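You operate a simulated robot arm through the tools that you are given. There is no shell and no other tool. Be economical: measure what you need, move in short steps, check, and stop when the job is done.

You run a simulated two-armed robot. Do the job below in one go: nothing can be reset, and whatever is moved stays where it is left.

JOB
Soap the scrubbing brush on the bar, scrub the scum off the sink and flush the foam.
Fine: put it back; tap off. Set down upright: what you pick out. What is to be rubbed or washed off counts as gone when no trace of it is left.

Only the result counts: the job must be done as asked and must still hold three seconds after the hand-in. Knocking over, shifting, dropping, spilling or breaking anything else fails it.

ROBOT AND FRAMES
Two 7-joint arms with fingered hands on one trunk, on a base that drives. Base frame: it is fixed to the floor where the robot stands at the start and does not move with it; the origin is under the middle of the robot, x ahead of it, y to its left, z up; the surface under the hand at the start is at about z = 0.903. Readings come in m, rad, newtons and seconds.
The left shoulder is at the start at [0.07, 0.145, 1.012], the right one opposite. With the tool pointing down near the work surface each hand reaches from about 0.4 to 0.78 m from the robot's upright axis, wherever it stands, measured 20 degrees to its own side. Places, roughly: cold lever [0.8, 0.1, 1]; scrubbing brush (14x6x9 cm) [0.5, -0.2, 0.9]; soap scum [0.6, 0.3, 0.7]. Payload 3.5 kg a hand.
The TCP of each hand is the grasp point between the finger pads, 0.025 m short of the fingertips. In the tool frame z runs along the fingers and y along their closing line. Largest opening 0.088 m; the body of the gripper starts 0.029 m behind the TCP. The gripper is a hand of 4 fingers: y runs from the thumb to the fingers, the wrist lies at [-0.013, -0.097, -0.162] in the tool frame, and closing takes about 1.5 s.
Orientation is that of the tool frame in the base frame, as a unit quaternion [x, y, z, w]. With the fingers straight down and the wrist toward the robot, the tool's x, y and z point along [0, 1, 0], [1, 0, 0] and [0, 0, -1] of the base frame.

CONTROLS
- The arms move only by the tool apply_moves. It takes "left_steps", "right_steps" or both (then of equal length, played together; a hand with none holds still); each is a list of rows, each a list of 2 entries, a list of its own where there are three numbers: the turn, a rotation vector about the tool's x, y, z in units of 4 degrees (1.0 is 4 degrees), then the shift along the tool's x, y, z in units of 30 mm (1.0 is 30 mm). In form: [[[rx, ry, rz], [dx, dy, dz]], ...]. A call has 1 to 8 rows; each row shifts and turns the commanded pose from where the row before left it, along the tool's axes as they then stand. "left_gripper" and "right_gripper" are, for a hand that has rows, the closure, from 0 (fully open) to 1 (shut), set as the call begins (left out, the last holds). A call with a number of a shift or a turn outside -1 to 1 is refused whole. Each row takes 0.2 s and may step no farther than 0.05 m and 0.15 rad from the row before; otherwise, or with a gripper value out of range, the whole call is refused. A pose out of reach is approached as far as the arm can. The call stops where the force on the tool passes 40 N (or 10 N more than at its start, if that is more) or the arm is blocked; 0.2 s more then pass. The fingers move at their own pace (about 0.045 m/s each) and stop on an object; they squeeze with about 25 N. The grip force told is the motor's: it shows also when the fingers shut on nothing. Time passes only in rows, and 0.2 s behind the last, so rows that do not move let the fingers close. It gives the time, the measured TCP pose, the force on the tool (base axes), the opening and the grip force at its end, in the units of the frame above (readings bear some noise), with the torque about the TCP (base axes, N m) and any sound that the robot's microphone picked up.
- Cameras (640 x 400 px; columns grow to the right, rows downward): "scene" is now at [0.1439, 0.0044, 1.3527]; the picture's right is [0.06, -1.00, 0.00], its down [-0.35, -0.02, -0.94] and it looks along [0.94, 0.06, -0.35] (base axes); focal length 214 px, centre (320, 200). "left" rides on the left gripper at [-0.064, -0.083, -0.098] in its tool frame; the picture's right is [-0.62, -0.37, 0.69], its down [0.71, -0.63, 0.30] and it looks along [0.32, 0.68, 0.65] (tool axes); focal length 265 px, centre (320, 200). "right" rides on the right gripper at [0.064, -0.083, -0.098] in its tool frame; the picture's right is [-0.62, 0.37, -0.69], its down [-0.71, -0.63, 0.30] and it looks along [-0.32, 0.68, 0.65] (tool axes); focal length 265 px, centre (320, 200). There is no depth. A picture from a camera that has moved, and an enlarged one, comes with that camera's place and axes in the base frame and with its lens.
- get_image(camera): a new picture of that camera. The clock stands still meanwhile.
- raise_lower(by): slides the trunk up (or, below 0, down) by that many m; the arms and the scene camera ride with it, the base frame stays. It gives what a move gives, with no picture.
- base_move(legs): drives the robot by 1 to 6 legs, each [ahead, left, turn to the left] in m, m and rad, along the robot's own axes; the way and the turn of a leg run together, so that a leg with both is an arc; at most 1.5 m and 3.142 rad a leg. The arms and the cameras ride along, it lands a little off, and it stops where it bumps. It gives what a move gives.
- finger_targets(index, middle, ring, thumb_bend, thumb_turn, hand): sets how far each is bent, from 0 (flat) to 1 (curled in); at 0.3 the hand is open as for a grip, at 0.7 the pads meet at the TCP. One left out holds its place. A second passes; each finger stops where it meets its share of the squeeze, and holds until it gets a number again. A gripper value or a shape takes the hand back. It gives what a move gives, with no picture; readings hold the bend of each and the force on the fingers (four entries, about 0 where the hand has none), thumb and palm. thumb_turn goes from beside the hand (0) to across from the fingers (1), as for a grip.
- grasp_type(shape, hand): the hand has 4 fingers and takes this shape, open, in about a second: jaw (thumb against the fingers, like two jaws); tri (thumb and two fingers); tip (a fingertip pinch); poke (one finger out to press); point (the index stretched); flat (the hand flat); cup (the hand cupped); fist (a fist). The gripper value then closes the fingers along that shape, each until it touches; the sizes above hold for jaw. It gives what a move gives, with no picture.
- head_to(pan, tilt): turns the head with the scene camera to pan (to the left, within 1.501 rad either way) and tilt (down, from -0.506 to 1.204), counted from straight ahead of the robot. It gives what a move gives.
- inspect(camera, box): a new picture of the part [left, top, right, bottom] of that camera's present view, enlarged. The clock stands still meanwhile.
- job_done(): hands the job in; it is judged then, once.

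Go step by step. Nothing tells you exact positions but the pictures and the camera data: compare them with the known pose of the tool, close in by small moves and look again before you grip or let go. The budget is 120 turns and 100 pictures, counting those below and the enlarged ones. Unless the task says otherwise, let go and move clear before handing in.

The tools are called after "Call:" as name(argument=value, ...) on one line, values as JSON. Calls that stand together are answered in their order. apply_moves: Moves the arms, as the interface text tells. Its arguments: {"type":"object","properties":{"left_steps":{"type":"array"},"left_gripper":{"type":"number"},"right_steps":{"type":"array"},"right_gripper":{"type":"number"}},"required":[]} The other tools are called the same way: raise_lower (by) slides the trunk up or down; grasp_type (shape, hand) gives the hand a shape; finger_targets (index, middle, ring, thumb_bend, thumb_turn, hand) moves the fingers one by one; base_move (legs) drives the base; head_to (pan, tilt) turns the head that bears the scene camera; get_image (camera) takes a picture; inspect (camera, box) takes an enlarged picture of a part of a camera's view; job_done () hands the job in.

At the start:

```text
t: 0.0
left_tcp_pos: [0.489, 0.2761, 1.262]
left_tcp_rot: [0.707, 0.707, 0.0, 0.001]
left_ft_force: [0.4, -0.3, 0.2]
left_ft_torque: [0.03, -0.05, -0.03]
left_finger_gap: 0.0876
left_finger_force: 0.0
left_shape: jaw
left_bend: [0.3, 0.3, 0.3, 0.3, 0.98]
left_finger forces: [0.1, 0.1, 0.1, 0.0, 0.0, 0.0]
right_tcp_pos: [0.4908, -0.0905, 1.323]
right_tcp_rot: [0.707, 0.707, 0.0, 0.0]
right_ft_force: [-0.9, -0.4, -0.3]
right_ft_torque: [0.02, 0.0, 0.0]
right_finger_gap: 0.0875
right_finger_force: 0.1
right_shape: jaw
right_bend: [0.3, 0.3, 0.3, 0.3, 0.98]
right_finger forces: [0.0, 0.0, 0.0, 0.1, 0.0, 0.1]
trunk travel left (down, up): [-0.575, 0.265]
robot x, y, heading: [0.0021, -0.0012, 0.003]
head pan, tilt: [0.061, 0.356]
```

scene: 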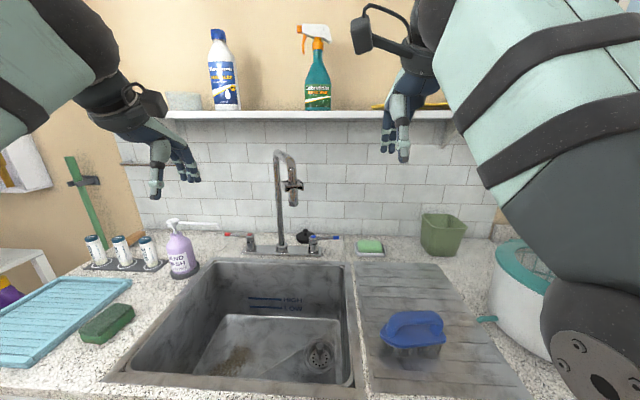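
right: 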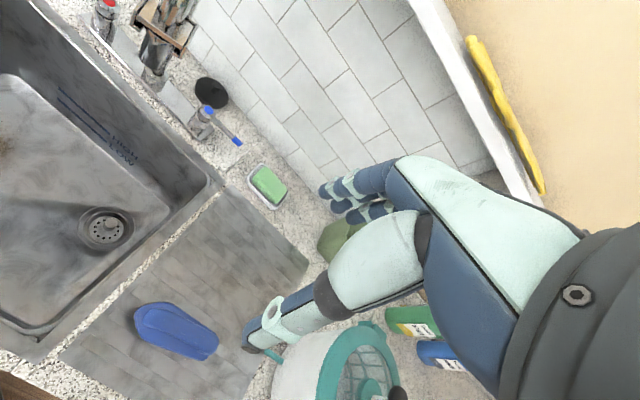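
left: 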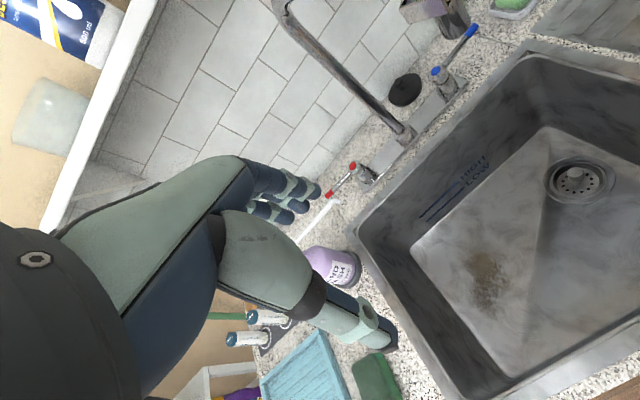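

I see a sink with a brown scum patch at its left-front, the blue brush on the drainboard, a green soap bar in a dish behind it, and a tap with red and blue levers. I'll take enlarged looks first.

Call:
inspect(camera="scene", box=[200, 140, 400, 265])

Call:
inspect(camera="scene", box=[180, 250, 500, 400])

Call:
inspect(camera="right", box=[80, 0, 320, 150])

```text
3.20 times, centred on (300, 202) of scene
camera zoom: at [0.1439, 0.0044, 1.3527], right [0.06, -1.0, 0.0], down [-0.35, -0.02, -0.94], along [0.94, 0.06, -0.35], focal length 686 px, centre (384, 192)
```

zoom: 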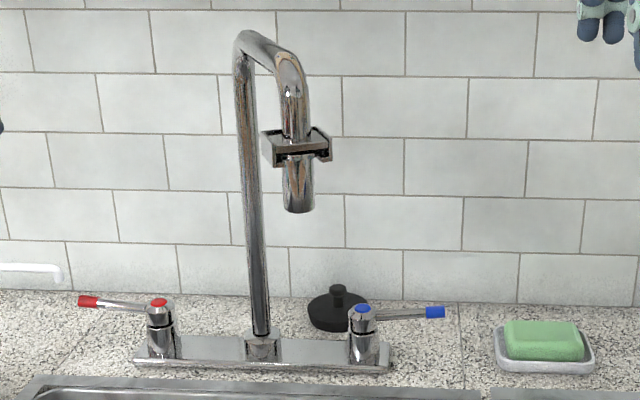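

```text
2.00 times, centred on (340, 325) of scene
camera zoom: at [0.1439, 0.0044, 1.3527], right [0.06, -1.0, 0.0], down [-0.35, -0.02, -0.94], along [0.94, 0.06, -0.35], focal length 429 px, centre (280, -50)
```

zoom: 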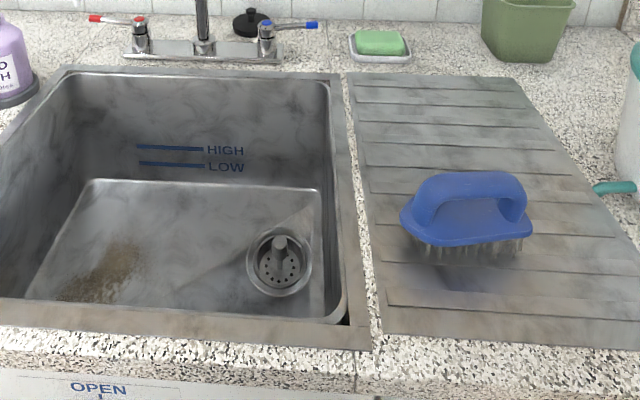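

```text
2.67 times, centred on (200, 75) of right
camera zoom: at [0.4085, -0.0245, 1.4211], right [0.37, -0.62, 0.69], down [-0.63, -0.71, -0.3], along [0.68, -0.32, -0.65], focal length 708 px, centre (640, 533)
```

zoom: 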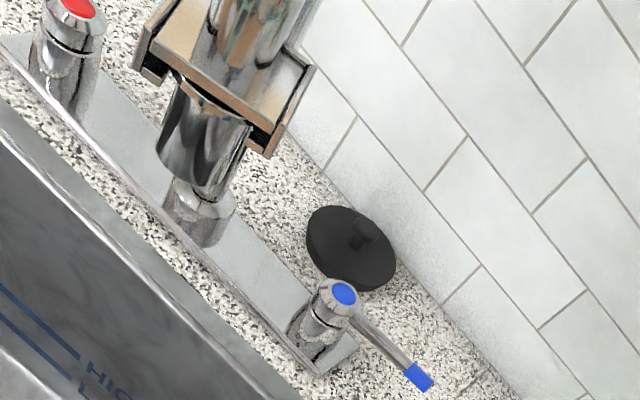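

The sink's front carries an "OPEN" label with an arrow; I'll tilt the head to look at it and into the sink.

Call:
head_to(pan=0.1, tilt=0.9)

Call:
get_image(camera="scene")

Call:
inspect(camera="left", box=[260, 0, 480, 220])

```text
t: 1.0
left_tcp_pos: [0.4886, 0.2766, 1.2616]
left_tcp_rot: [0.707, 0.707, 0.0, 0.0]
left_ft_force: [0.0, -0.1, 0.1]
left_ft_torque: [0.0, 0.03, 0.0]
left_finger_gap: 0.0874
left_finger_force: 0.1
left_shape: jaw
left_bend: [0.3, 0.3, 0.3, 0.3, 0.98]
left_finger forces: [0.1, 0.0, 0.0, 0.0, 0.0, 0.1]
right_tcp_pos: [0.4925, -0.0895, 1.3246]
right_tcp_rot: [0.707, 0.707, 0.0, 0.0]
right_ft_force: [0.2, -0.7, 0.3]
right_ft_torque: [0.0, 0.03, 0.02]
right_finger_gap: 0.0875
right_finger_force: 0.0
right_shape: jaw
right_bend: [0.3, 0.3, 0.3, 0.3, 0.98]
right_finger forces: [0.1, 0.0, 0.0, 0.0, 0.0, 0.1]
trunk travel left (down, up): [-0.575, 0.265]
robot x, y, heading: [-0.0011, -0.0027, -0.004]
head pan, tilt: [0.099, 0.901]
```

```text
93 pictures are left
camera scene: at [0.1262, 0.0062, 1.3056], right [0.1, -1.0, 0.0], down [-0.78, -0.08, -0.62], along [0.62, 0.06, -0.78], focal length 214 px, centre (320, 200)
```

scene: 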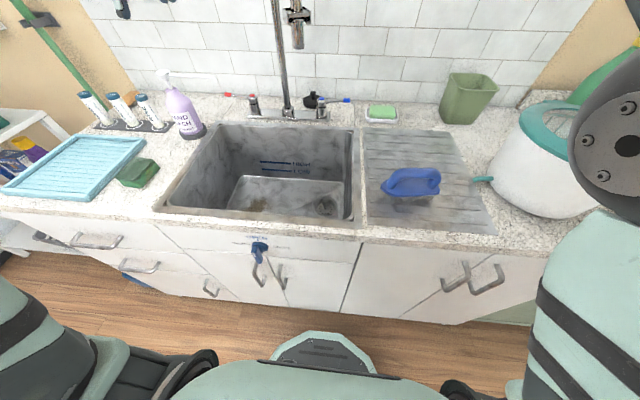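

```text
1.82 times, centred on (370, 110) of left
camera zoom: at [0.4049, 0.2126, 1.361], right [-0.37, -0.62, -0.69], down [-0.63, 0.71, -0.3], along [0.68, 0.32, -0.65], focal length 483 px, centre (229, 364)
```

zoom: 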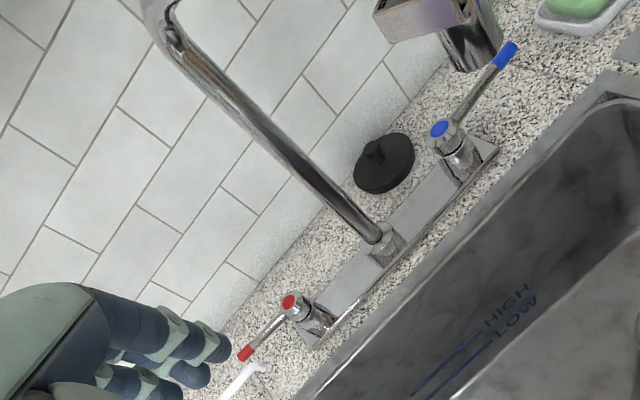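

There is a blue knob (valve) on the cabinet front under the sink. I'll look at it closely.

Call:
inspect(camera="scene", box=[210, 220, 310, 300])

Call:
inspect(camera="scene", box=[150, 110, 370, 230])

```text
5.00 times, centred on (260, 260) of scene
camera zoom: at [0.1262, 0.0062, 1.3056], right [0.1, -1.0, 0.0], down [-0.78, -0.08, -0.62], along [0.62, 0.06, -0.78], focal length 1072 px, centre (620, -100)
```

zoom: 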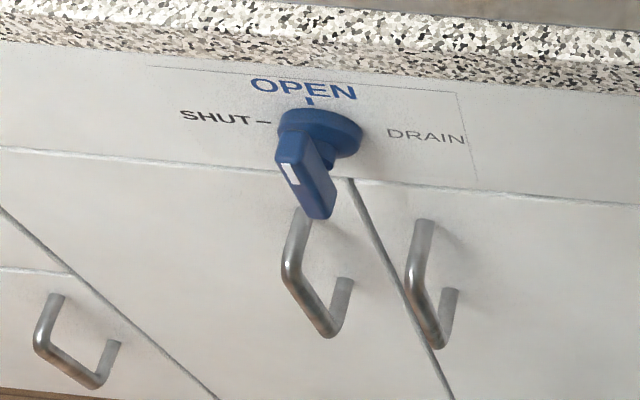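

```text
2.91 times, centred on (260, 170) of scene
camera zoom: at [0.1262, 0.0062, 1.3056], right [0.1, -1.0, 0.0], down [-0.78, -0.08, -0.62], along [0.62, 0.06, -0.78], focal length 624 px, centre (494, 287)
```

zoom: 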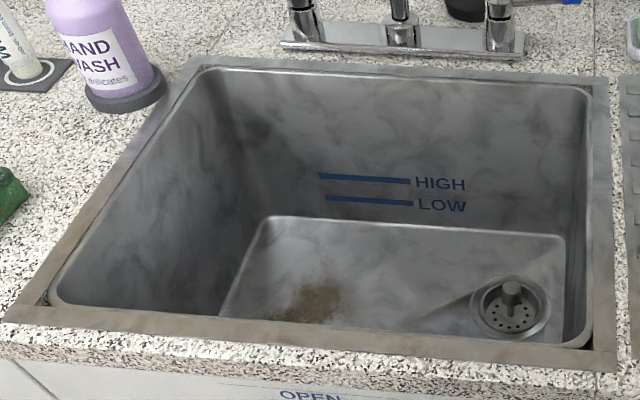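

The drain valve marker seems to point to OPEN. I want to understand the spout with its bracket, so I look up and zoom in.

Call:
head_to(pan=0.1, tilt=0.4)

Call:
inspect(camera="scene", box=[265, 120, 345, 250])

Call:
inspect(camera="right", box=[80, 0, 240, 100])

```text
t: 1.9
left_tcp_pos: [0.4884, 0.277, 1.262]
left_tcp_rot: [0.706, 0.708, 0.0, 0.001]
left_ft_force: [0.4, -0.1, 0.0]
left_ft_torque: [0.0, 0.01, -0.01]
left_finger_gap: 0.0876
left_finger_force: 0.0
left_shape: jaw
left_bend: [0.3, 0.3, 0.3, 0.3, 0.98]
left_finger forces: [0.0, 0.0, 0.1, 0.0, 0.0, 0.0]
right_tcp_pos: [0.4909, -0.089, 1.3228]
right_tcp_rot: [0.707, 0.707, 0.001, 0.0]
right_ft_force: [0.1, -0.8, 0.6]
right_ft_torque: [0.02, 0.0, 0.01]
right_finger_gap: 0.0873
right_finger_force: 0.0
right_shape: jaw
right_bend: [0.3, 0.3, 0.3, 0.3, 0.98]
right_finger forces: [0.1, 0.1, 0.1, 0.0, 0.0, 0.0]
trunk travel left (down, up): [-0.575, 0.265]
robot x, y, heading: [-0.0029, -0.0009, -0.001]
head pan, tilt: [0.099, 0.4]
```

```text
3.08 times, centred on (305, 185) of scene
camera zoom: at [0.1432, 0.0079, 1.3485], right [0.1, -1.0, 0.0], down [-0.39, -0.04, -0.92], along [0.92, 0.09, -0.39], focal length 660 px, centre (366, 246)
```

zoom: 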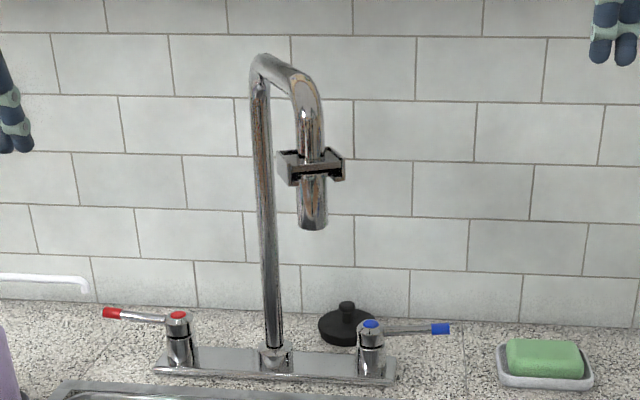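

```text
4.00 times, centred on (160, 50) of right
camera zoom: at [0.4084, -0.0246, 1.4211], right [0.37, -0.62, 0.69], down [-0.63, -0.71, -0.3], along [0.68, -0.32, -0.65], focal length 1062 px, centre (960, 800)
```

zoom: 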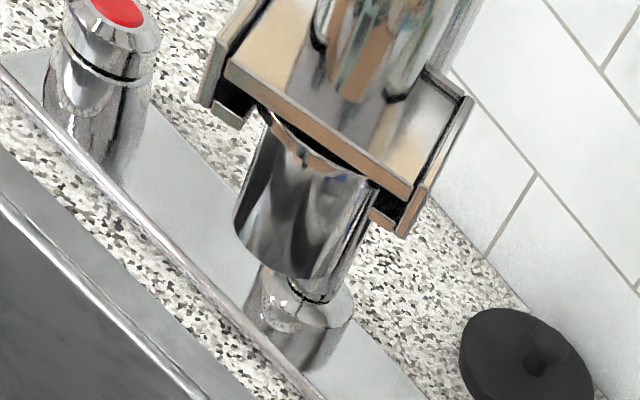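

Estimates: sink floor z≈0.675, scum around (0.55, 0.30), drain (0.60, 0.03), brush near (0.47, -0.155) yawed about 14°, spout outlet near (0.635, 0.10, 1.15). I'll bring the right hand over the brush and look.

Call:
apply_moves(right_steps=[[[0, 0, 0], [-0.55, -0.17, 0.8]], [[0, 0, 0], [-0.55, -0.17, 0.8]], [[0, 0, 0], [-0.55, -0.17, 0.8]], [[0, 0, 0], [-0.55, -0.17, 0.8]], [[0, 0, -0.875], [0, 0, 0.8]], [[0, 0, -0.875], [0, 0, 0.8]], [[0, 0, -0.875], [0, 0, 0.8]], [[0, 0, -0.875], [0, 0, 0.6]]])

Call:
get_image(camera="right")

Call:
head_to(pan=-0.2, tilt=0.7)

Call:
get_image(camera="scene")

```text
t: 3.7
left_tcp_pos: [0.4898, 0.2758, 1.2617]
left_tcp_rot: [0.707, 0.707, 0.0, 0.0]
left_ft_force: [-0.4, -0.4, 0.5]
left_ft_torque: [0.01, 0.0, 0.01]
left_finger_gap: 0.0878
left_finger_force: 0.1
left_shape: jaw
left_bend: [0.3, 0.3, 0.3, 0.3, 0.98]
left_finger forces: [0.0, 0.0, 0.0, 0.0, 0.1, 0.1]
right_tcp_pos: [0.47, -0.1546, 1.1342]
right_tcp_rot: [0.615, 0.789, 0.0, 0.0]
right_ft_force: [0.3, 0.0, 0.4]
right_ft_torque: [0.0, 0.0, 0.02]
right_finger_gap: 0.0876
right_finger_force: 0.1
right_shape: jaw
right_bend: [0.3, 0.3, 0.3, 0.3, 0.98]
right_finger forces: [0.0, 0.0, 0.1, 0.0, 0.1, 0.0]
trunk travel left (down, up): [-0.575, 0.265]
robot x, y, heading: [0.0046, -0.0004, 0.0]
head pan, tilt: [0.099, 0.4]
```

```text
87 pictures are left
camera right: at [0.3741, -0.1132, 1.2322], right [0.51, -0.51, 0.69], down [-0.44, -0.85, -0.3], along [0.74, -0.15, -0.65], focal length 265 px, centre (320, 200)
```

right: 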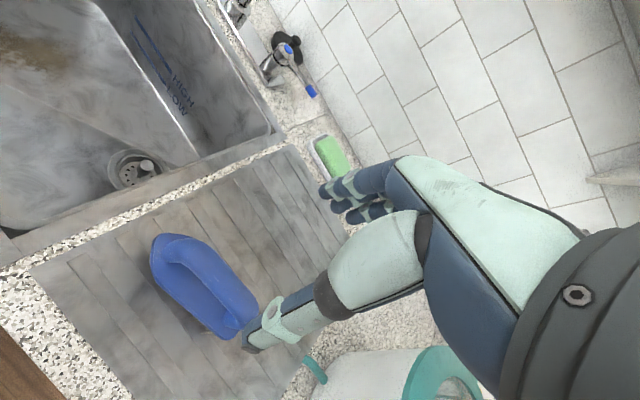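

```text
t: 4.5
left_tcp_pos: [0.4873, 0.2764, 1.2628]
left_tcp_rot: [0.706, 0.708, 0.0, 0.001]
left_ft_force: [0.4, 0.9, -0.3]
left_ft_torque: [0.01, 0.01, 0.0]
left_finger_gap: 0.0878
left_finger_force: 0.0
left_shape: jaw
left_bend: [0.3, 0.3, 0.3, 0.3, 0.98]
left_finger forces: [0.1, 0.0, 0.0, 0.0, 0.1, 0.0]
right_tcp_pos: [0.4689, -0.1547, 1.1337]
right_tcp_rot: [0.615, 0.788, 0.0, -0.001]
right_ft_force: [0.4, -0.5, 0.7]
right_ft_torque: [0.02, 0.03, 0.01]
right_finger_gap: 0.0878
right_finger_force: 0.0
right_shape: jaw
right_bend: [0.3, 0.3, 0.3, 0.3, 0.98]
right_finger forces: [0.0, 0.0, 0.1, 0.0, 0.1, 0.0]
trunk travel left (down, up): [-0.575, 0.265]
robot x, y, heading: [0.0001, -0.0005, 0.004]
head pan, tilt: [-0.201, 0.7]
```

```text
86 pictures are left
camera scene: at [0.1342, -0.0181, 1.3218], right [-0.2, -0.98, 0.0], down [-0.63, 0.13, -0.77], along [0.75, -0.15, -0.64], focal length 214 px, centre (320, 200)
```

scene: 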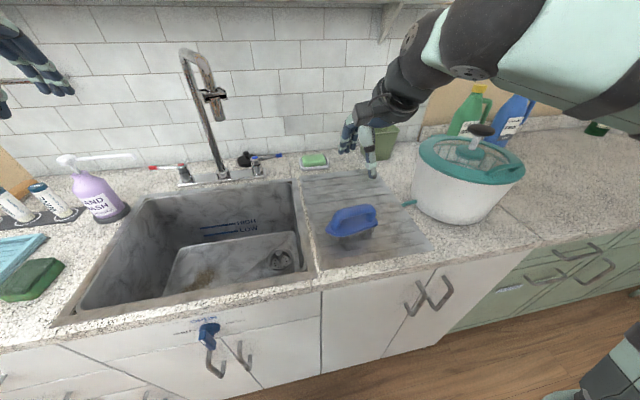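

I'll zoom on the brush handle for a precise estimate.

Call:
inspect(camera="right", box=[120, 200, 300, 360])

Call:
inspect(camera="scene", box=[300, 180, 420, 260])

```text
2.50 times, centred on (210, 280) of right
camera zoom: at [0.3738, -0.1128, 1.2328], right [0.51, -0.51, 0.69], down [-0.44, -0.85, -0.3], along [0.74, -0.15, -0.65], focal length 664 px, centre (595, 0)
```

zoom: 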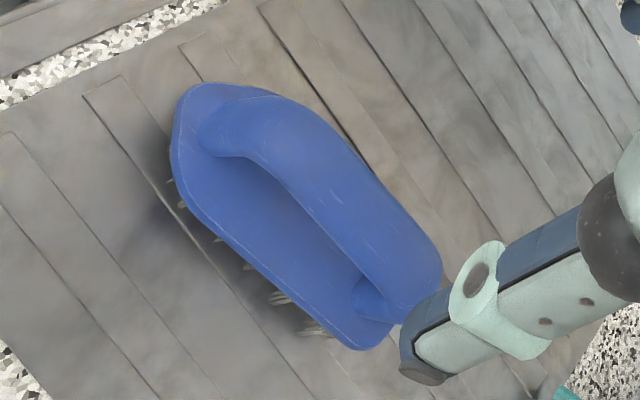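

```text
5.00 times, centred on (360, 220) of scene
camera zoom: at [0.1342, -0.0181, 1.3218], right [-0.2, -0.98, 0.0], down [-0.63, 0.13, -0.77], along [0.75, -0.15, -0.64], focal length 1072 px, centre (120, 100)
```

zoom: 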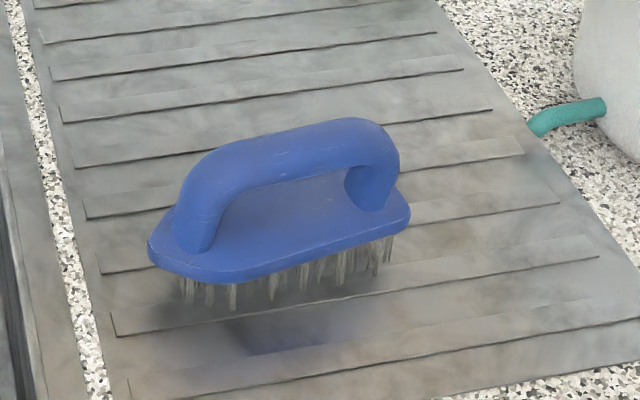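

Handle centre ≈ (0.475, -0.163, 0.983), yaw ≈ 9°. I'll go down to just above it and check.

Call:
apply_moves(right_steps=[[[0, 0, 0.6], [-0.15, 0.08, 0.6]], [[0, 0, 0.6], [-0.15, 0.08, 0.6]], [[0, 0, 0], [0, 0, 0.8]], [[0, 0, 0], [0, 0, 0.8]], [[0, 0, 0], [0, 0, 0.6]]], right_gripper=0)

Call:
get_image(camera="right")

Call:
inspect(camera="scene", box=[300, 140, 420, 260])

```text
t: 5.7
left_tcp_pos: [0.4885, 0.2767, 1.2615]
left_tcp_rot: [0.707, 0.707, 0.0, 0.0]
left_ft_force: [1.0, -0.3, 0.1]
left_ft_torque: [-0.01, 0.01, -0.02]
left_finger_gap: 0.0875
left_finger_force: 0.0
left_shape: jaw
left_bend: [0.3, 0.3, 0.3, 0.3, 0.98]
left_finger forces: [0.1, 0.0, 0.0, 0.0, 0.0, 0.0]
right_tcp_pos: [0.478, -0.1629, 1.0354]
right_tcp_rot: [0.648, 0.762, 0.001, 0.0]
right_ft_force: [-0.6, 0.3, 0.4]
right_ft_torque: [-0.01, 0.02, 0.01]
right_finger_gap: 0.0878
right_finger_force: 0.1
right_shape: jaw
right_bend: [0.3, 0.3, 0.3, 0.3, 0.98]
right_finger forces: [0.0, 0.0, 0.1, 0.0, 0.0, 0.1]
trunk travel left (down, up): [-0.575, 0.265]
robot x, y, heading: [0.0016, 0.0031, -0.002]
head pan, tilt: [-0.201, 0.7]
```

```text
83 pictures are left
camera right: at [0.3865, -0.1127, 1.1336], right [0.46, -0.55, 0.69], down [-0.51, -0.81, -0.3], along [0.73, -0.21, -0.65], focal length 265 px, centre (320, 200)
```

right: 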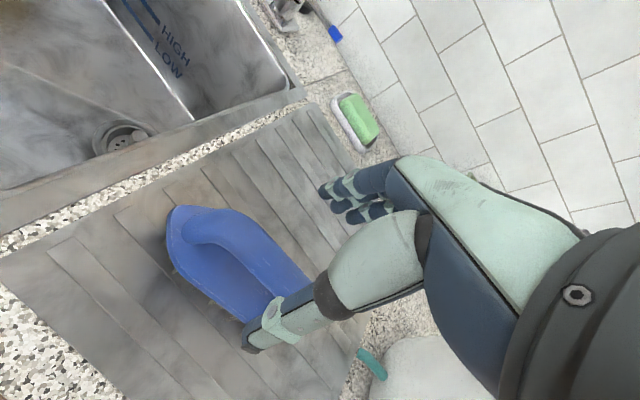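

```text
3.33 times, centred on (360, 200) of scene
camera zoom: at [0.1345, -0.0182, 1.3217], right [-0.2, -0.98, 0.0], down [-0.63, 0.13, -0.76], along [0.75, -0.15, -0.64], focal length 715 px, centre (187, 200)
```

zoom: 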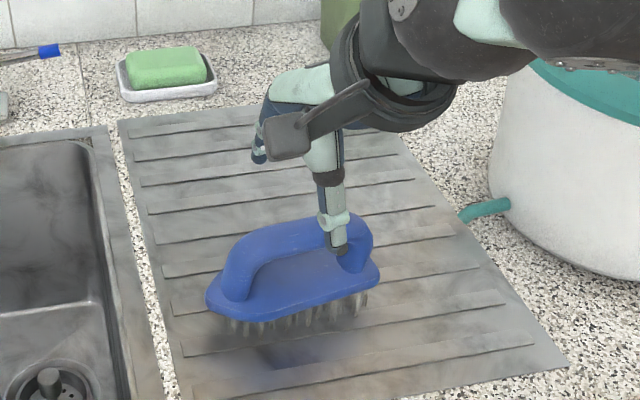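

Thumb tip triangulates to (0.425, -0.171), so the hand straddles the bar well. I'll go down 5 cm and close.

Call:
apply_moves(right_steps=[[[0, 0, 0], [0, -0.07, 0.6]], [[0, 0, 0], [0, 0, 0.6]], [[0, 0, 0], [0, 0, 0.45]]])

Call:
inspect(camera="scene", box=[300, 140, 420, 260])

Call:
inspect(camera="right", box=[120, 140, 440, 400])

```text
t: 6.5
left_tcp_pos: [0.4877, 0.2769, 1.2629]
left_tcp_rot: [0.707, 0.707, 0.0, 0.0]
left_ft_force: [-0.1, -0.3, 0.5]
left_ft_torque: [0.0, -0.01, 0.0]
left_finger_gap: 0.0871
left_finger_force: 0.1
left_shape: jaw
left_bend: [0.3, 0.3, 0.3, 0.3, 0.98]
left_finger forces: [0.0, 0.1, 0.0, 0.0, 0.1, 0.0]
right_tcp_pos: [0.4767, -0.1628, 0.9851]
right_tcp_rot: [0.648, 0.762, -0.001, 0.0]
right_ft_force: [0.0, 0.2, 0.3]
right_ft_torque: [0.02, 0.02, 0.0]
right_finger_gap: 0.0877
right_finger_force: 0.0
right_shape: jaw
right_bend: [0.3, 0.3, 0.3, 0.3, 0.98]
right_finger forces: [0.1, 0.0, 0.0, 0.1, 0.1, 0.0]
trunk travel left (down, up): [-0.575, 0.265]
robot x, y, heading: [-0.0005, 0.0002, -0.003]
head pan, tilt: [-0.201, 0.7]
```

```text
3.33 times, centred on (360, 200) of scene
camera zoom: at [0.1343, -0.0184, 1.3217], right [-0.2, -0.98, 0.0], down [-0.63, 0.13, -0.76], along [0.75, -0.15, -0.64], focal length 715 px, centre (187, 200)
```

zoom: 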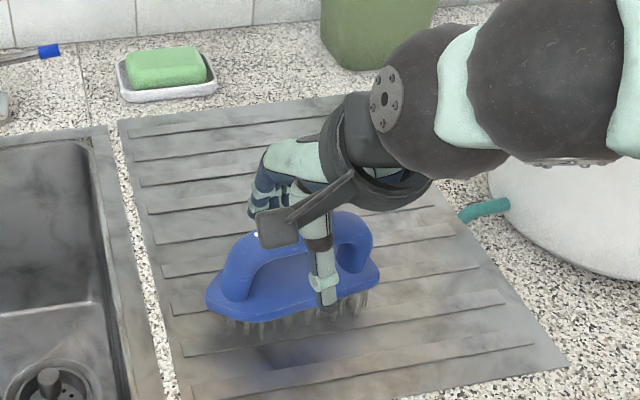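

```text
1.54 times, centred on (280, 270) of right
camera zoom: at [0.3831, -0.1121, 1.0838], right [0.46, -0.55, 0.69], down [-0.51, -0.81, -0.3], along [0.73, -0.21, -0.65], focal length 408 px, centre (382, 92)
```

zoom: 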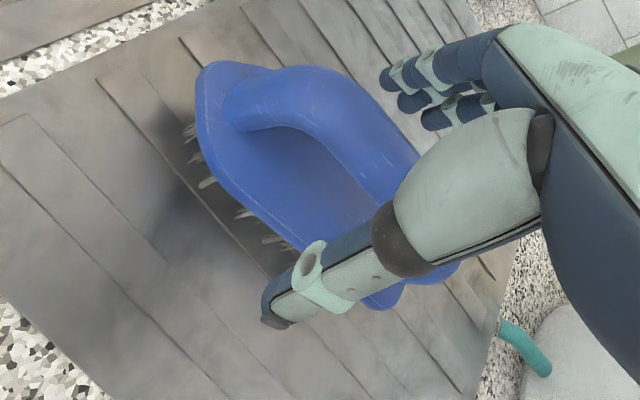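

The bar sits at the TCP; I shift about 1 cm toward the brush centre and close.

Call:
apply_moves(right_steps=[[[0, 0, 0], [0.35, 0, 0]]])

Call:
apply_moves(right_steps=[[[0, 0, 0], [0, 0, 0]], [[0, 0, 0], [0, 0, 0]], [[0, 0, 0], [0, 0, 0]], [[0, 0, 0], [0, 0, 0]], [[0, 0, 0], [0, 0, 0]], [[0, 0, 0], [0, 0, 0]], [[0, 0, 0], [0, 0, 0]], [[0, 0, 0], [0, 0, 0]]], right_gripper=1)

Call:
inspect(camera="right", box=[120, 140, 440, 400])

```text
t: 6.9
left_tcp_pos: [0.4887, 0.2775, 1.2626]
left_tcp_rot: [0.707, 0.707, 0.0, 0.0]
left_ft_force: [0.6, -0.5, 0.2]
left_ft_torque: [-0.02, -0.01, 0.0]
left_finger_gap: 0.0875
left_finger_force: 0.0
left_shape: jaw
left_bend: [0.3, 0.3, 0.3, 0.3, 0.98]
left_finger forces: [0.0, 0.0, 0.0, 0.0, 0.0, 0.0]
right_tcp_pos: [0.4713, -0.1521, 0.9855]
right_tcp_rot: [0.648, 0.761, -0.001, 0.001]
right_ft_force: [0.4, -1.2, -0.4]
right_ft_torque: [0.0, 0.01, 0.01]
right_finger_gap: 0.0877
right_finger_force: 0.1
right_shape: jaw
right_bend: [0.3, 0.3, 0.3, 0.3, 0.98]
right_finger forces: [0.0, 0.1, 0.1, 0.0, 0.1, 0.0]
trunk travel left (down, up): [-0.575, 0.265]
robot x, y, heading: [-0.0001, 0.0009, -0.003]
head pan, tilt: [-0.201, 0.7]
```

```text
t: 8.7
left_tcp_pos: [0.4886, 0.277, 1.2623]
left_tcp_rot: [0.707, 0.707, 0.0, 0.0]
left_ft_force: [-0.6, 0.2, -0.4]
left_ft_torque: [-0.02, 0.0, -0.02]
left_finger_gap: 0.0878
left_finger_force: 0.0
left_shape: jaw
left_bend: [0.3, 0.3, 0.3, 0.3, 0.98]
left_finger forces: [0.1, 0.1, 0.0, 0.0, 0.1, 0.0]
right_tcp_pos: [0.473, -0.1519, 0.9857]
right_tcp_rot: [0.648, 0.761, 0.0, 0.0]
right_ft_force: [-0.2, 0.5, -1.8]
right_ft_torque: [-0.01, -0.02, 0.01]
right_finger_gap: 0.0117
right_finger_force: 25.3
right_shape: jaw
right_bend: [0.74, 0.72, 0.71, 0.83, 1.0]
right_finger forces: [7.1, 1.2, 2.3, 0.1, 9.0, 0.0]
trunk travel left (down, up): [-0.575, 0.265]
robot x, y, heading: [-0.0005, -0.0004, -0.001]
head pan, tilt: [-0.201, 0.7]
```

```text
1.54 times, centred on (280, 270) of right
camera zoom: at [0.3809, -0.1018, 1.0833], right [0.46, -0.55, 0.69], down [-0.51, -0.81, -0.3], along [0.73, -0.21, -0.65], focal length 408 px, centre (382, 92)
```

zoom: 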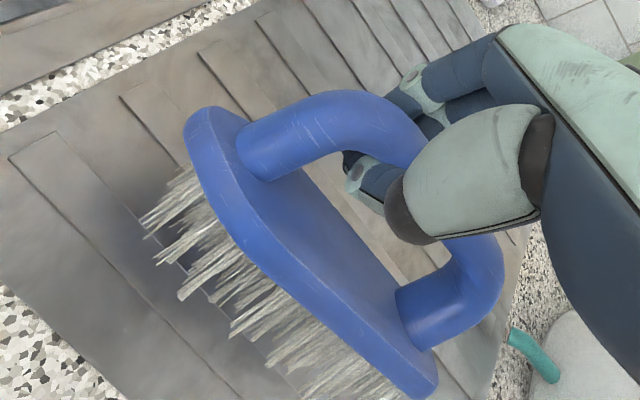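

The brush rolled in the grip. I'll look from the scene before deciding to regrasp.

Call:
inspect(camera="scene", box=[310, 170, 410, 260])

```text
4.44 times, centred on (360, 215) of scene
camera zoom: at [0.1344, -0.0184, 1.3217], right [-0.2, -0.98, 0.0], down [-0.63, 0.13, -0.76], along [0.75, -0.15, -0.64], focal length 953 px, centre (142, 133)
```

zoom: 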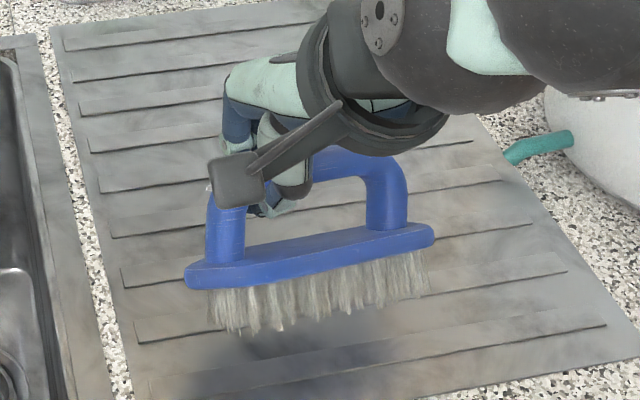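

The brush is rolled about 30° toward me. I'll tilt the hand to set it upright on its bristles, then release and regrasp higher on the bar.

Call:
apply_moves(right_steps=[[[-1, 0, 0], [0, 0, -0.1]], [[-1, 0, 0], [0, 0, -0.1]], [[-1, 0, 0], [0, 0, -0.1]], [[-1, 0, 0], [0, 0, -0.1]], [[-1, 0, 0], [0, 0, 0]], [[-1, 0, 0], [0, 0, 0]], [[-1, 0, 0], [0, 0, 0]]])

Call:
inspect(camera="scene", box=[310, 170, 410, 260])

Call:
get_image(camera="right")

```text
t: 10.3
left_tcp_pos: [0.4882, 0.277, 1.2625]
left_tcp_rot: [0.707, 0.707, 0.0, 0.0]
left_ft_force: [-0.2, 0.3, -0.1]
left_ft_torque: [-0.02, 0.0, -0.01]
left_finger_gap: 0.0878
left_finger_force: 0.0
left_shape: jaw
left_bend: [0.3, 0.3, 0.3, 0.3, 0.98]
left_finger forces: [0.0, 0.0, 0.1, 0.0, 0.1, 0.0]
right_tcp_pos: [0.4727, -0.1537, 0.9978]
right_tcp_rot: [0.629, 0.739, 0.185, 0.157]
right_ft_force: [0.5, 0.3, -0.5]
right_ft_torque: [0.0, 0.01, 0.0]
right_finger_gap: 0.0098
right_finger_force: 24.8
right_shape: jaw
right_bend: [0.73, 0.72, 0.7, 0.83, 1.0]
right_finger forces: [2.5, 0.0, 2.0, 0.0, 3.9, 0.0]
trunk travel left (down, up): [-0.575, 0.265]
robot x, y, heading: [0.0011, 0.001, 0.002]
head pan, tilt: [-0.201, 0.7]
```

```text
4.44 times, centred on (360, 215) of scene
camera zoom: at [0.1343, -0.0186, 1.3217], right [-0.2, -0.98, 0.0], down [-0.63, 0.13, -0.76], along [0.75, -0.15, -0.64], focal length 953 px, centre (142, 133)
```

zoom: 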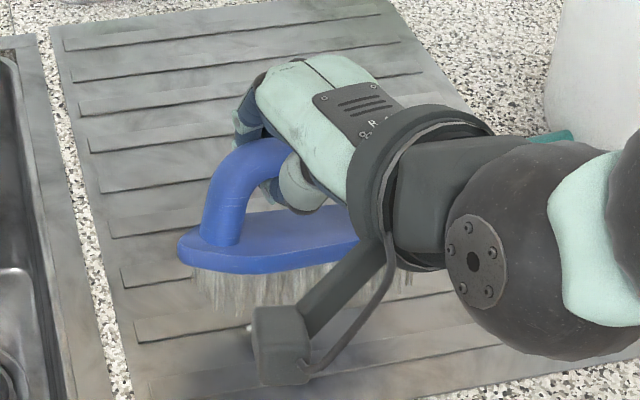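

```text
76 pictures are left
camera right: at [0.3446, -0.1093, 1.0449], right [0.1, -0.61, 0.78], down [-0.29, -0.77, -0.57], along [0.95, -0.17, -0.26], focal length 265 px, centre (320, 200)
```

right: 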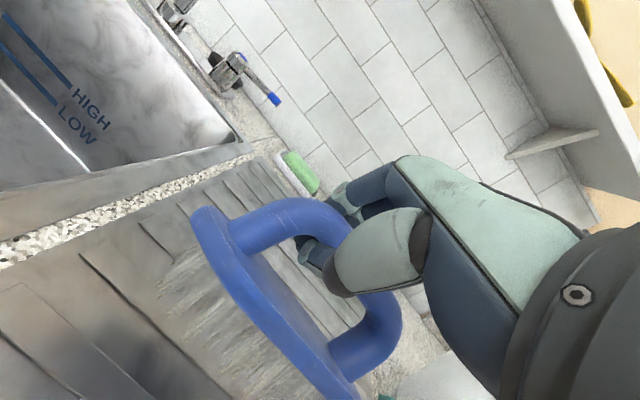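

The bar lies inside the closed fingers and the brush looks nearly upright. I lower it in small steps until it touches the board.

Call:
apply_moves(right_steps=[[[0, 0, 0], [0, -0.14, 0.265]], [[0, 0, 0], [0, -0.14, 0.265]]])

Call:
apply_moves(right_steps=[[[0, 0, 0], [0, -0.07, 0.13]], [[0, 0, 0], [0, -0.07, 0.13]]])

Call:
inspect(camera="scene", box=[310, 170, 410, 260])

```text
t: 10.9
left_tcp_pos: [0.4883, 0.2769, 1.2623]
left_tcp_rot: [0.707, 0.708, 0.0, -0.001]
left_ft_force: [-0.3, 0.2, -0.2]
left_ft_torque: [0.0, 0.0, 0.0]
left_finger_gap: 0.0876
left_finger_force: 0.1
left_shape: jaw
left_bend: [0.3, 0.3, 0.3, 0.3, 0.98]
left_finger forces: [0.0, 0.0, 0.1, 0.0, 0.0, 0.0]
right_tcp_pos: [0.4722, -0.1535, 0.98]
right_tcp_rot: [0.629, 0.739, 0.184, 0.156]
right_ft_force: [0.2, -0.4, -0.2]
right_ft_torque: [0.0, -0.01, -0.01]
right_finger_gap: 0.01
right_finger_force: 25.4
right_shape: jaw
right_bend: [0.73, 0.72, 0.7, 0.83, 1.0]
right_finger forces: [2.4, 0.0, 1.8, 0.2, 3.9, 0.0]
trunk travel left (down, up): [-0.575, 0.265]
robot x, y, heading: [-0.0003, 0.0036, -0.001]
head pan, tilt: [-0.201, 0.7]
```

```text
t: 11.5
left_tcp_pos: [0.4884, 0.2767, 1.2623]
left_tcp_rot: [0.707, 0.707, -0.001, 0.0]
left_ft_force: [-0.7, 0.6, 0.2]
left_ft_torque: [0.0, -0.02, -0.01]
left_finger_gap: 0.0877
left_finger_force: 0.1
left_shape: jaw
left_bend: [0.3, 0.3, 0.3, 0.3, 0.98]
left_finger forces: [0.1, 0.0, 0.1, 0.0, 0.0, 0.0]
right_tcp_pos: [0.472, -0.1525, 0.972]
right_tcp_rot: [0.629, 0.739, 0.184, 0.157]
right_ft_force: [0.0, -1.4, 1.3]
right_ft_torque: [-0.01, -0.02, 0.02]
right_finger_gap: 0.0098
right_finger_force: 25.0
right_shape: jaw
right_bend: [0.73, 0.72, 0.7, 0.83, 1.0]
right_finger forces: [1.6, 0.0, 1.1, 0.1, 2.1, 0.0]
trunk travel left (down, up): [-0.575, 0.265]
robot x, y, heading: [0.0001, -0.0002, 0.001]
head pan, tilt: [-0.201, 0.7]
```

```text
4.44 times, centred on (360, 215) of scene
camera zoom: at [0.1343, -0.0183, 1.3217], right [-0.2, -0.98, 0.0], down [-0.63, 0.13, -0.76], along [0.75, -0.15, -0.64], focal length 953 px, centre (142, 133)
```

zoom: 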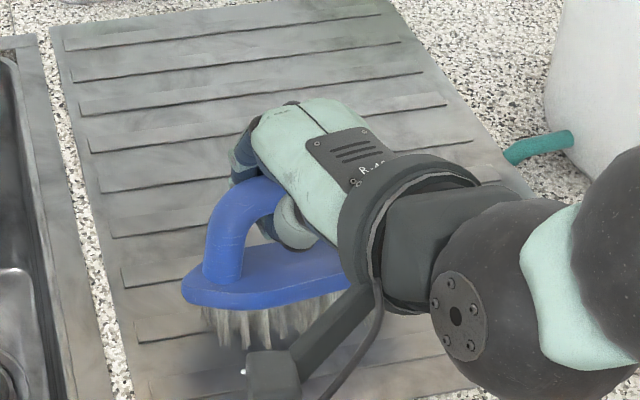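

Contact felt (1.3 N). I open the hand and look.

Call:
apply_moves(right_steps=[[[0, 0, 0], [0, 0, 0]], [[0, 0, 0], [0, 0, 0]], [[0, 0, 0], [0, 0, 0]], [[0, 0, 0], [0, 0, 0]], [[0, 0, 0], [0, 0, 0]], [[0, 0, 0], [0, 0, 0]], [[0, 0, 0], [0, 0, 0]]], right_gripper=0)

Call:
get_image(camera="right")

Call:
inspect(camera="scene", box=[310, 170, 410, 260])

```text
t: 13.1
left_tcp_pos: [0.4863, 0.2785, 1.2633]
left_tcp_rot: [0.707, 0.707, 0.0, 0.002]
left_ft_force: [0.7, -0.1, -0.1]
left_ft_torque: [0.01, -0.02, 0.0]
left_finger_gap: 0.0878
left_finger_force: 0.1
left_shape: jaw
left_bend: [0.3, 0.3, 0.3, 0.3, 0.98]
left_finger forces: [0.0, 0.0, 0.1, 0.1, 0.0, 0.0]
right_tcp_pos: [0.4705, -0.1518, 0.9743]
right_tcp_rot: [0.629, 0.737, 0.186, 0.161]
right_ft_force: [5.7, 0.9, 25.7]
right_ft_torque: [0.03, 0.05, -0.01]
right_finger_gap: 0.0472
right_finger_force: 0.0
right_shape: jaw
right_bend: [0.3, 0.3, 0.3, 0.51, 1.0]
right_finger forces: [0.0, 0.0, 0.0, 0.0, 25.1, 0.1]
trunk travel left (down, up): [-0.575, 0.265]
robot x, y, heading: [0.0009, -0.0012, -0.001]
head pan, tilt: [-0.201, 0.7]
```

```text
74 pictures are left
camera right: at [0.3428, -0.1074, 1.0218], right [0.09, -0.61, 0.79], down [-0.29, -0.77, -0.57], along [0.95, -0.18, -0.25], focal length 265 px, centre (320, 200)
```

right: 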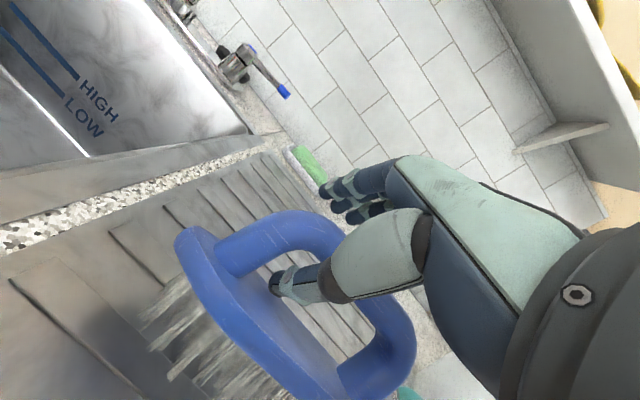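

```text
4.44 times, centred on (360, 215) of scene
camera zoom: at [0.1321, -0.0171, 1.322], right [-0.2, -0.98, 0.0], down [-0.63, 0.13, -0.77], along [0.75, -0.15, -0.64], focal length 953 px, centre (142, 133)
```

zoom: 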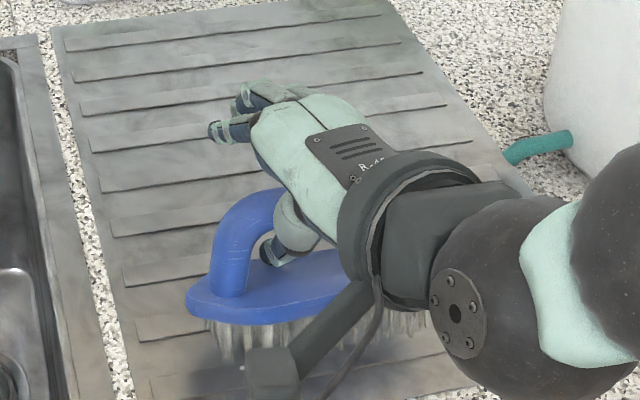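

The thumb tip is pressing on the brush plate as it opens. I retract slightly along the fingers to free it.

Call:
apply_moves(right_steps=[[[0, 0, 0], [0, 0, -0.3]], [[0, 0, 0], [0, 0, -0.3]], [[0, 0, 0], [0, 0, -0.3]]])

Call:
get_image(camera="right")

Call:
inspect(camera="scene", box=[310, 170, 410, 260])

```text
t: 13.9
left_tcp_pos: [0.4882, 0.2755, 1.2624]
left_tcp_rot: [0.707, 0.708, 0.0, 0.0]
left_ft_force: [-0.2, 0.3, 0.1]
left_ft_torque: [0.0, -0.03, -0.01]
left_finger_gap: 0.0875
left_finger_force: 0.0
left_shape: jaw
left_bend: [0.3, 0.3, 0.3, 0.3, 0.98]
left_finger forces: [0.0, 0.1, 0.2, 0.0, 0.0, 0.0]
right_tcp_pos: [0.4576, -0.1554, 0.9934]
right_tcp_rot: [0.629, 0.739, 0.183, 0.155]
right_ft_force: [-0.3, 0.8, -0.2]
right_ft_torque: [-0.01, 0.02, -0.03]
right_finger_gap: 0.0876
right_finger_force: 0.0
right_shape: jaw
right_bend: [0.3, 0.3, 0.3, 0.3, 0.98]
right_finger forces: [0.1, 0.0, 0.0, 0.1, 0.0, 0.0]
trunk travel left (down, up): [-0.575, 0.265]
robot x, y, heading: [0.0002, -0.0011, -0.002]
head pan, tilt: [-0.201, 0.7]
```

```text
72 pictures are left
camera right: at [0.3308, -0.1109, 1.0425], right [0.1, -0.61, 0.79], down [-0.3, -0.77, -0.56], along [0.95, -0.17, -0.26], focal length 265 px, centre (320, 200)
```

right: 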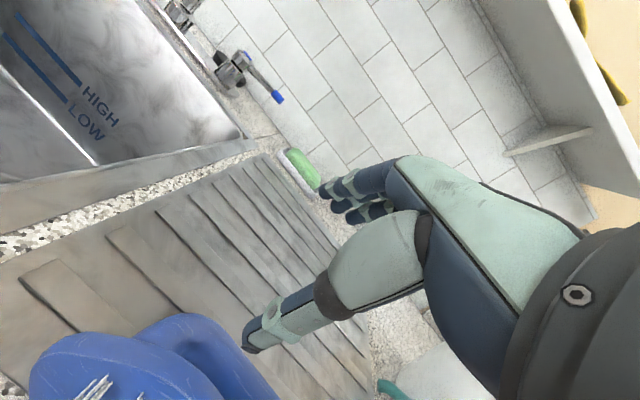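

```text
4.44 times, centred on (360, 215) of scene
camera zoom: at [0.1339, -0.0188, 1.3216], right [-0.2, -0.98, 0.0], down [-0.63, 0.13, -0.76], along [0.75, -0.15, -0.64], focal length 953 px, centre (142, 133)
```

zoom: 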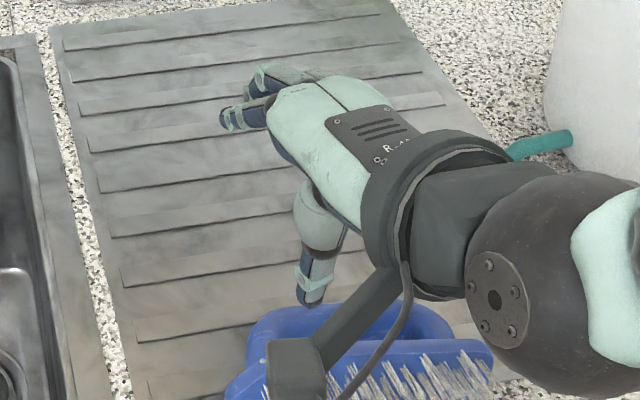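

The thumb tipped the brush toward me. I lift the hand straight up to see how it lies.

Call:
apply_moves(right_steps=[[[0, 0, 0], [0, 0.4, -0.8]], [[0, 0, 0], [0, 0.4, -0.8]], [[0, 0, 0], [0, 0.4, -0.8]], [[1, 0, 0], [0, 0.4, -0.8]], [[1, 0, 0], [0, 0.4, -0.8]], [[1, 0, 0], [0, 0.2, -0.8]], [[1, 0, 0], [0, 0.2, -0.8]], [[1, 0, 0], [0, 0.2, -0.8]]])

Call:
head_to(pan=-0.25, tilt=0.95)

Call:
get_image(camera="scene")

Call:
get_image(camera="right")

```text
t: 15.7
left_tcp_pos: [0.4883, 0.2783, 1.262]
left_tcp_rot: [0.707, 0.707, -0.001, 0.001]
left_ft_force: [-0.7, 0.4, -0.2]
left_ft_torque: [-0.02, 0.0, 0.02]
left_finger_gap: 0.0874
left_finger_force: 0.0
left_shape: jaw
left_bend: [0.3, 0.3, 0.3, 0.3, 0.98]
left_finger forces: [0.0, 0.0, 0.1, 0.0, 0.0, 0.0]
right_tcp_pos: [0.458, -0.1527, 1.2041]
right_tcp_rot: [0.646, 0.76, 0.051, 0.046]
right_ft_force: [-1.1, 1.5, -0.9]
right_ft_torque: [0.03, 0.02, 0.0]
right_finger_gap: 0.0878
right_finger_force: 0.1
right_shape: jaw
right_bend: [0.3, 0.3, 0.3, 0.3, 0.98]
right_finger forces: [0.1, 0.0, 0.1, 0.0, 0.1, 0.1]
trunk travel left (down, up): [-0.575, 0.265]
robot x, y, heading: [0.0002, -0.0071, -0.005]
head pan, tilt: [-0.201, 0.7]
```

```text
t: 16.5
left_tcp_pos: [0.4874, 0.276, 1.2632]
left_tcp_rot: [0.707, 0.707, -0.001, 0.0]
left_ft_force: [-0.4, 0.0, -1.0]
left_ft_torque: [0.01, 0.01, -0.01]
left_finger_gap: 0.0878
left_finger_force: 0.0
left_shape: jaw
left_bend: [0.3, 0.3, 0.3, 0.3, 0.98]
left_finger forces: [0.1, 0.0, 0.0, 0.1, 0.1, 0.1]
right_tcp_pos: [0.4592, -0.1555, 1.2039]
right_tcp_rot: [0.647, 0.76, 0.054, 0.045]
right_ft_force: [0.9, 0.0, 0.1]
right_ft_torque: [-0.02, -0.03, -0.04]
right_finger_gap: 0.0876
right_finger_force: 0.1
right_shape: jaw
right_bend: [0.3, 0.3, 0.3, 0.3, 0.98]
right_finger forces: [0.1, 0.0, 0.0, 0.0, 0.0, 0.0]
trunk travel left (down, up): [-0.575, 0.265]
robot x, y, heading: [0.0023, -0.0002, -0.0]
head pan, tilt: [-0.25, 0.949]
```

```text
70 pictures are left
camera scene: at [0.1215, -0.0197, 1.302], right [-0.25, -0.97, 0.0], down [-0.79, 0.2, -0.58], along [0.56, -0.14, -0.81], focal length 214 px, centre (320, 200)
```

scene: 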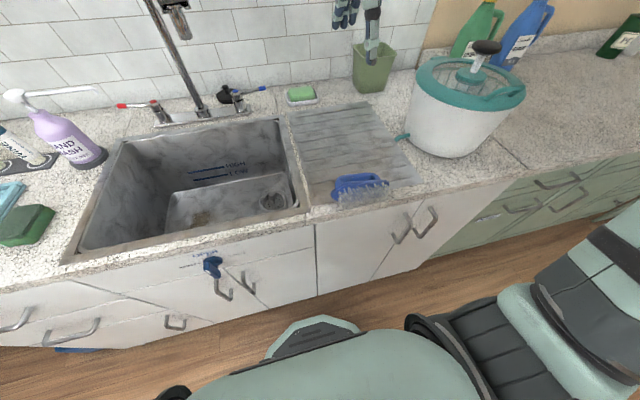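

```text
69 pictures are left
camera right: at [0.3538, -0.1068, 1.2898], right [0.36, -0.57, 0.74], down [-0.46, -0.8, -0.39], along [0.81, -0.2, -0.55], focal length 265 px, centre (320, 200)
```

right: 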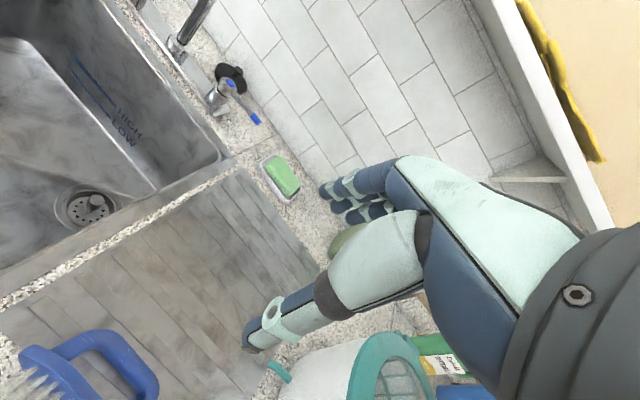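

The brush lies on its side near the counter edge, handle pointing away from me. I zoom in to locate it.

Call:
inspect(camera="scene", box=[300, 140, 420, 230])

Call:
inspect(camera="right", box=[0, 240, 240, 400])

```text
4.44 times, centred on (360, 185) of scene
camera zoom: at [0.1215, -0.0197, 1.302], right [-0.25, -0.97, 0.0], down [-0.79, 0.2, -0.58], along [0.56, -0.14, -0.81], focal length 953 px, centre (142, 267)
```

zoom: 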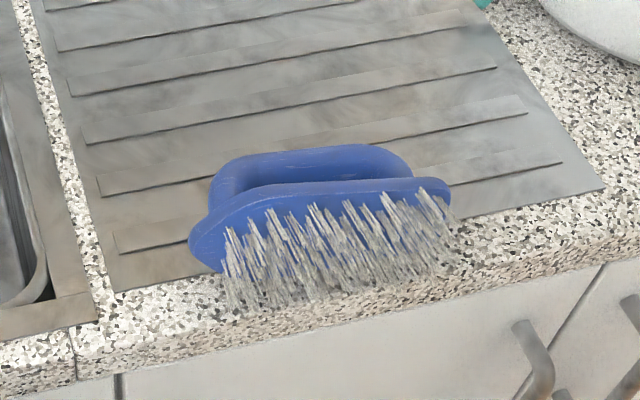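

```text
2.50 times, centred on (120, 320) of right
camera zoom: at [0.3538, -0.1068, 1.2898], right [0.36, -0.57, 0.74], down [-0.46, -0.8, -0.39], along [0.81, -0.2, -0.55], focal length 664 px, centre (820, -100)
```

zoom: 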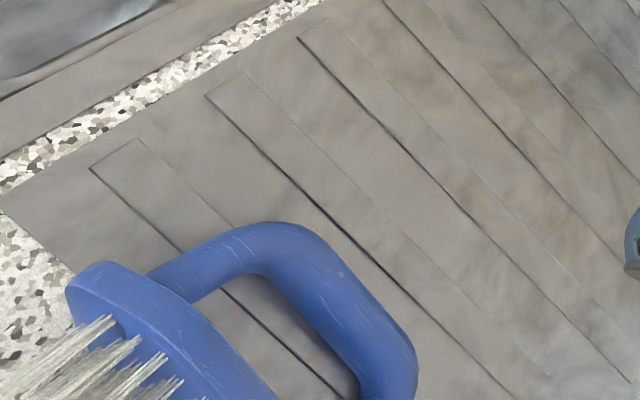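

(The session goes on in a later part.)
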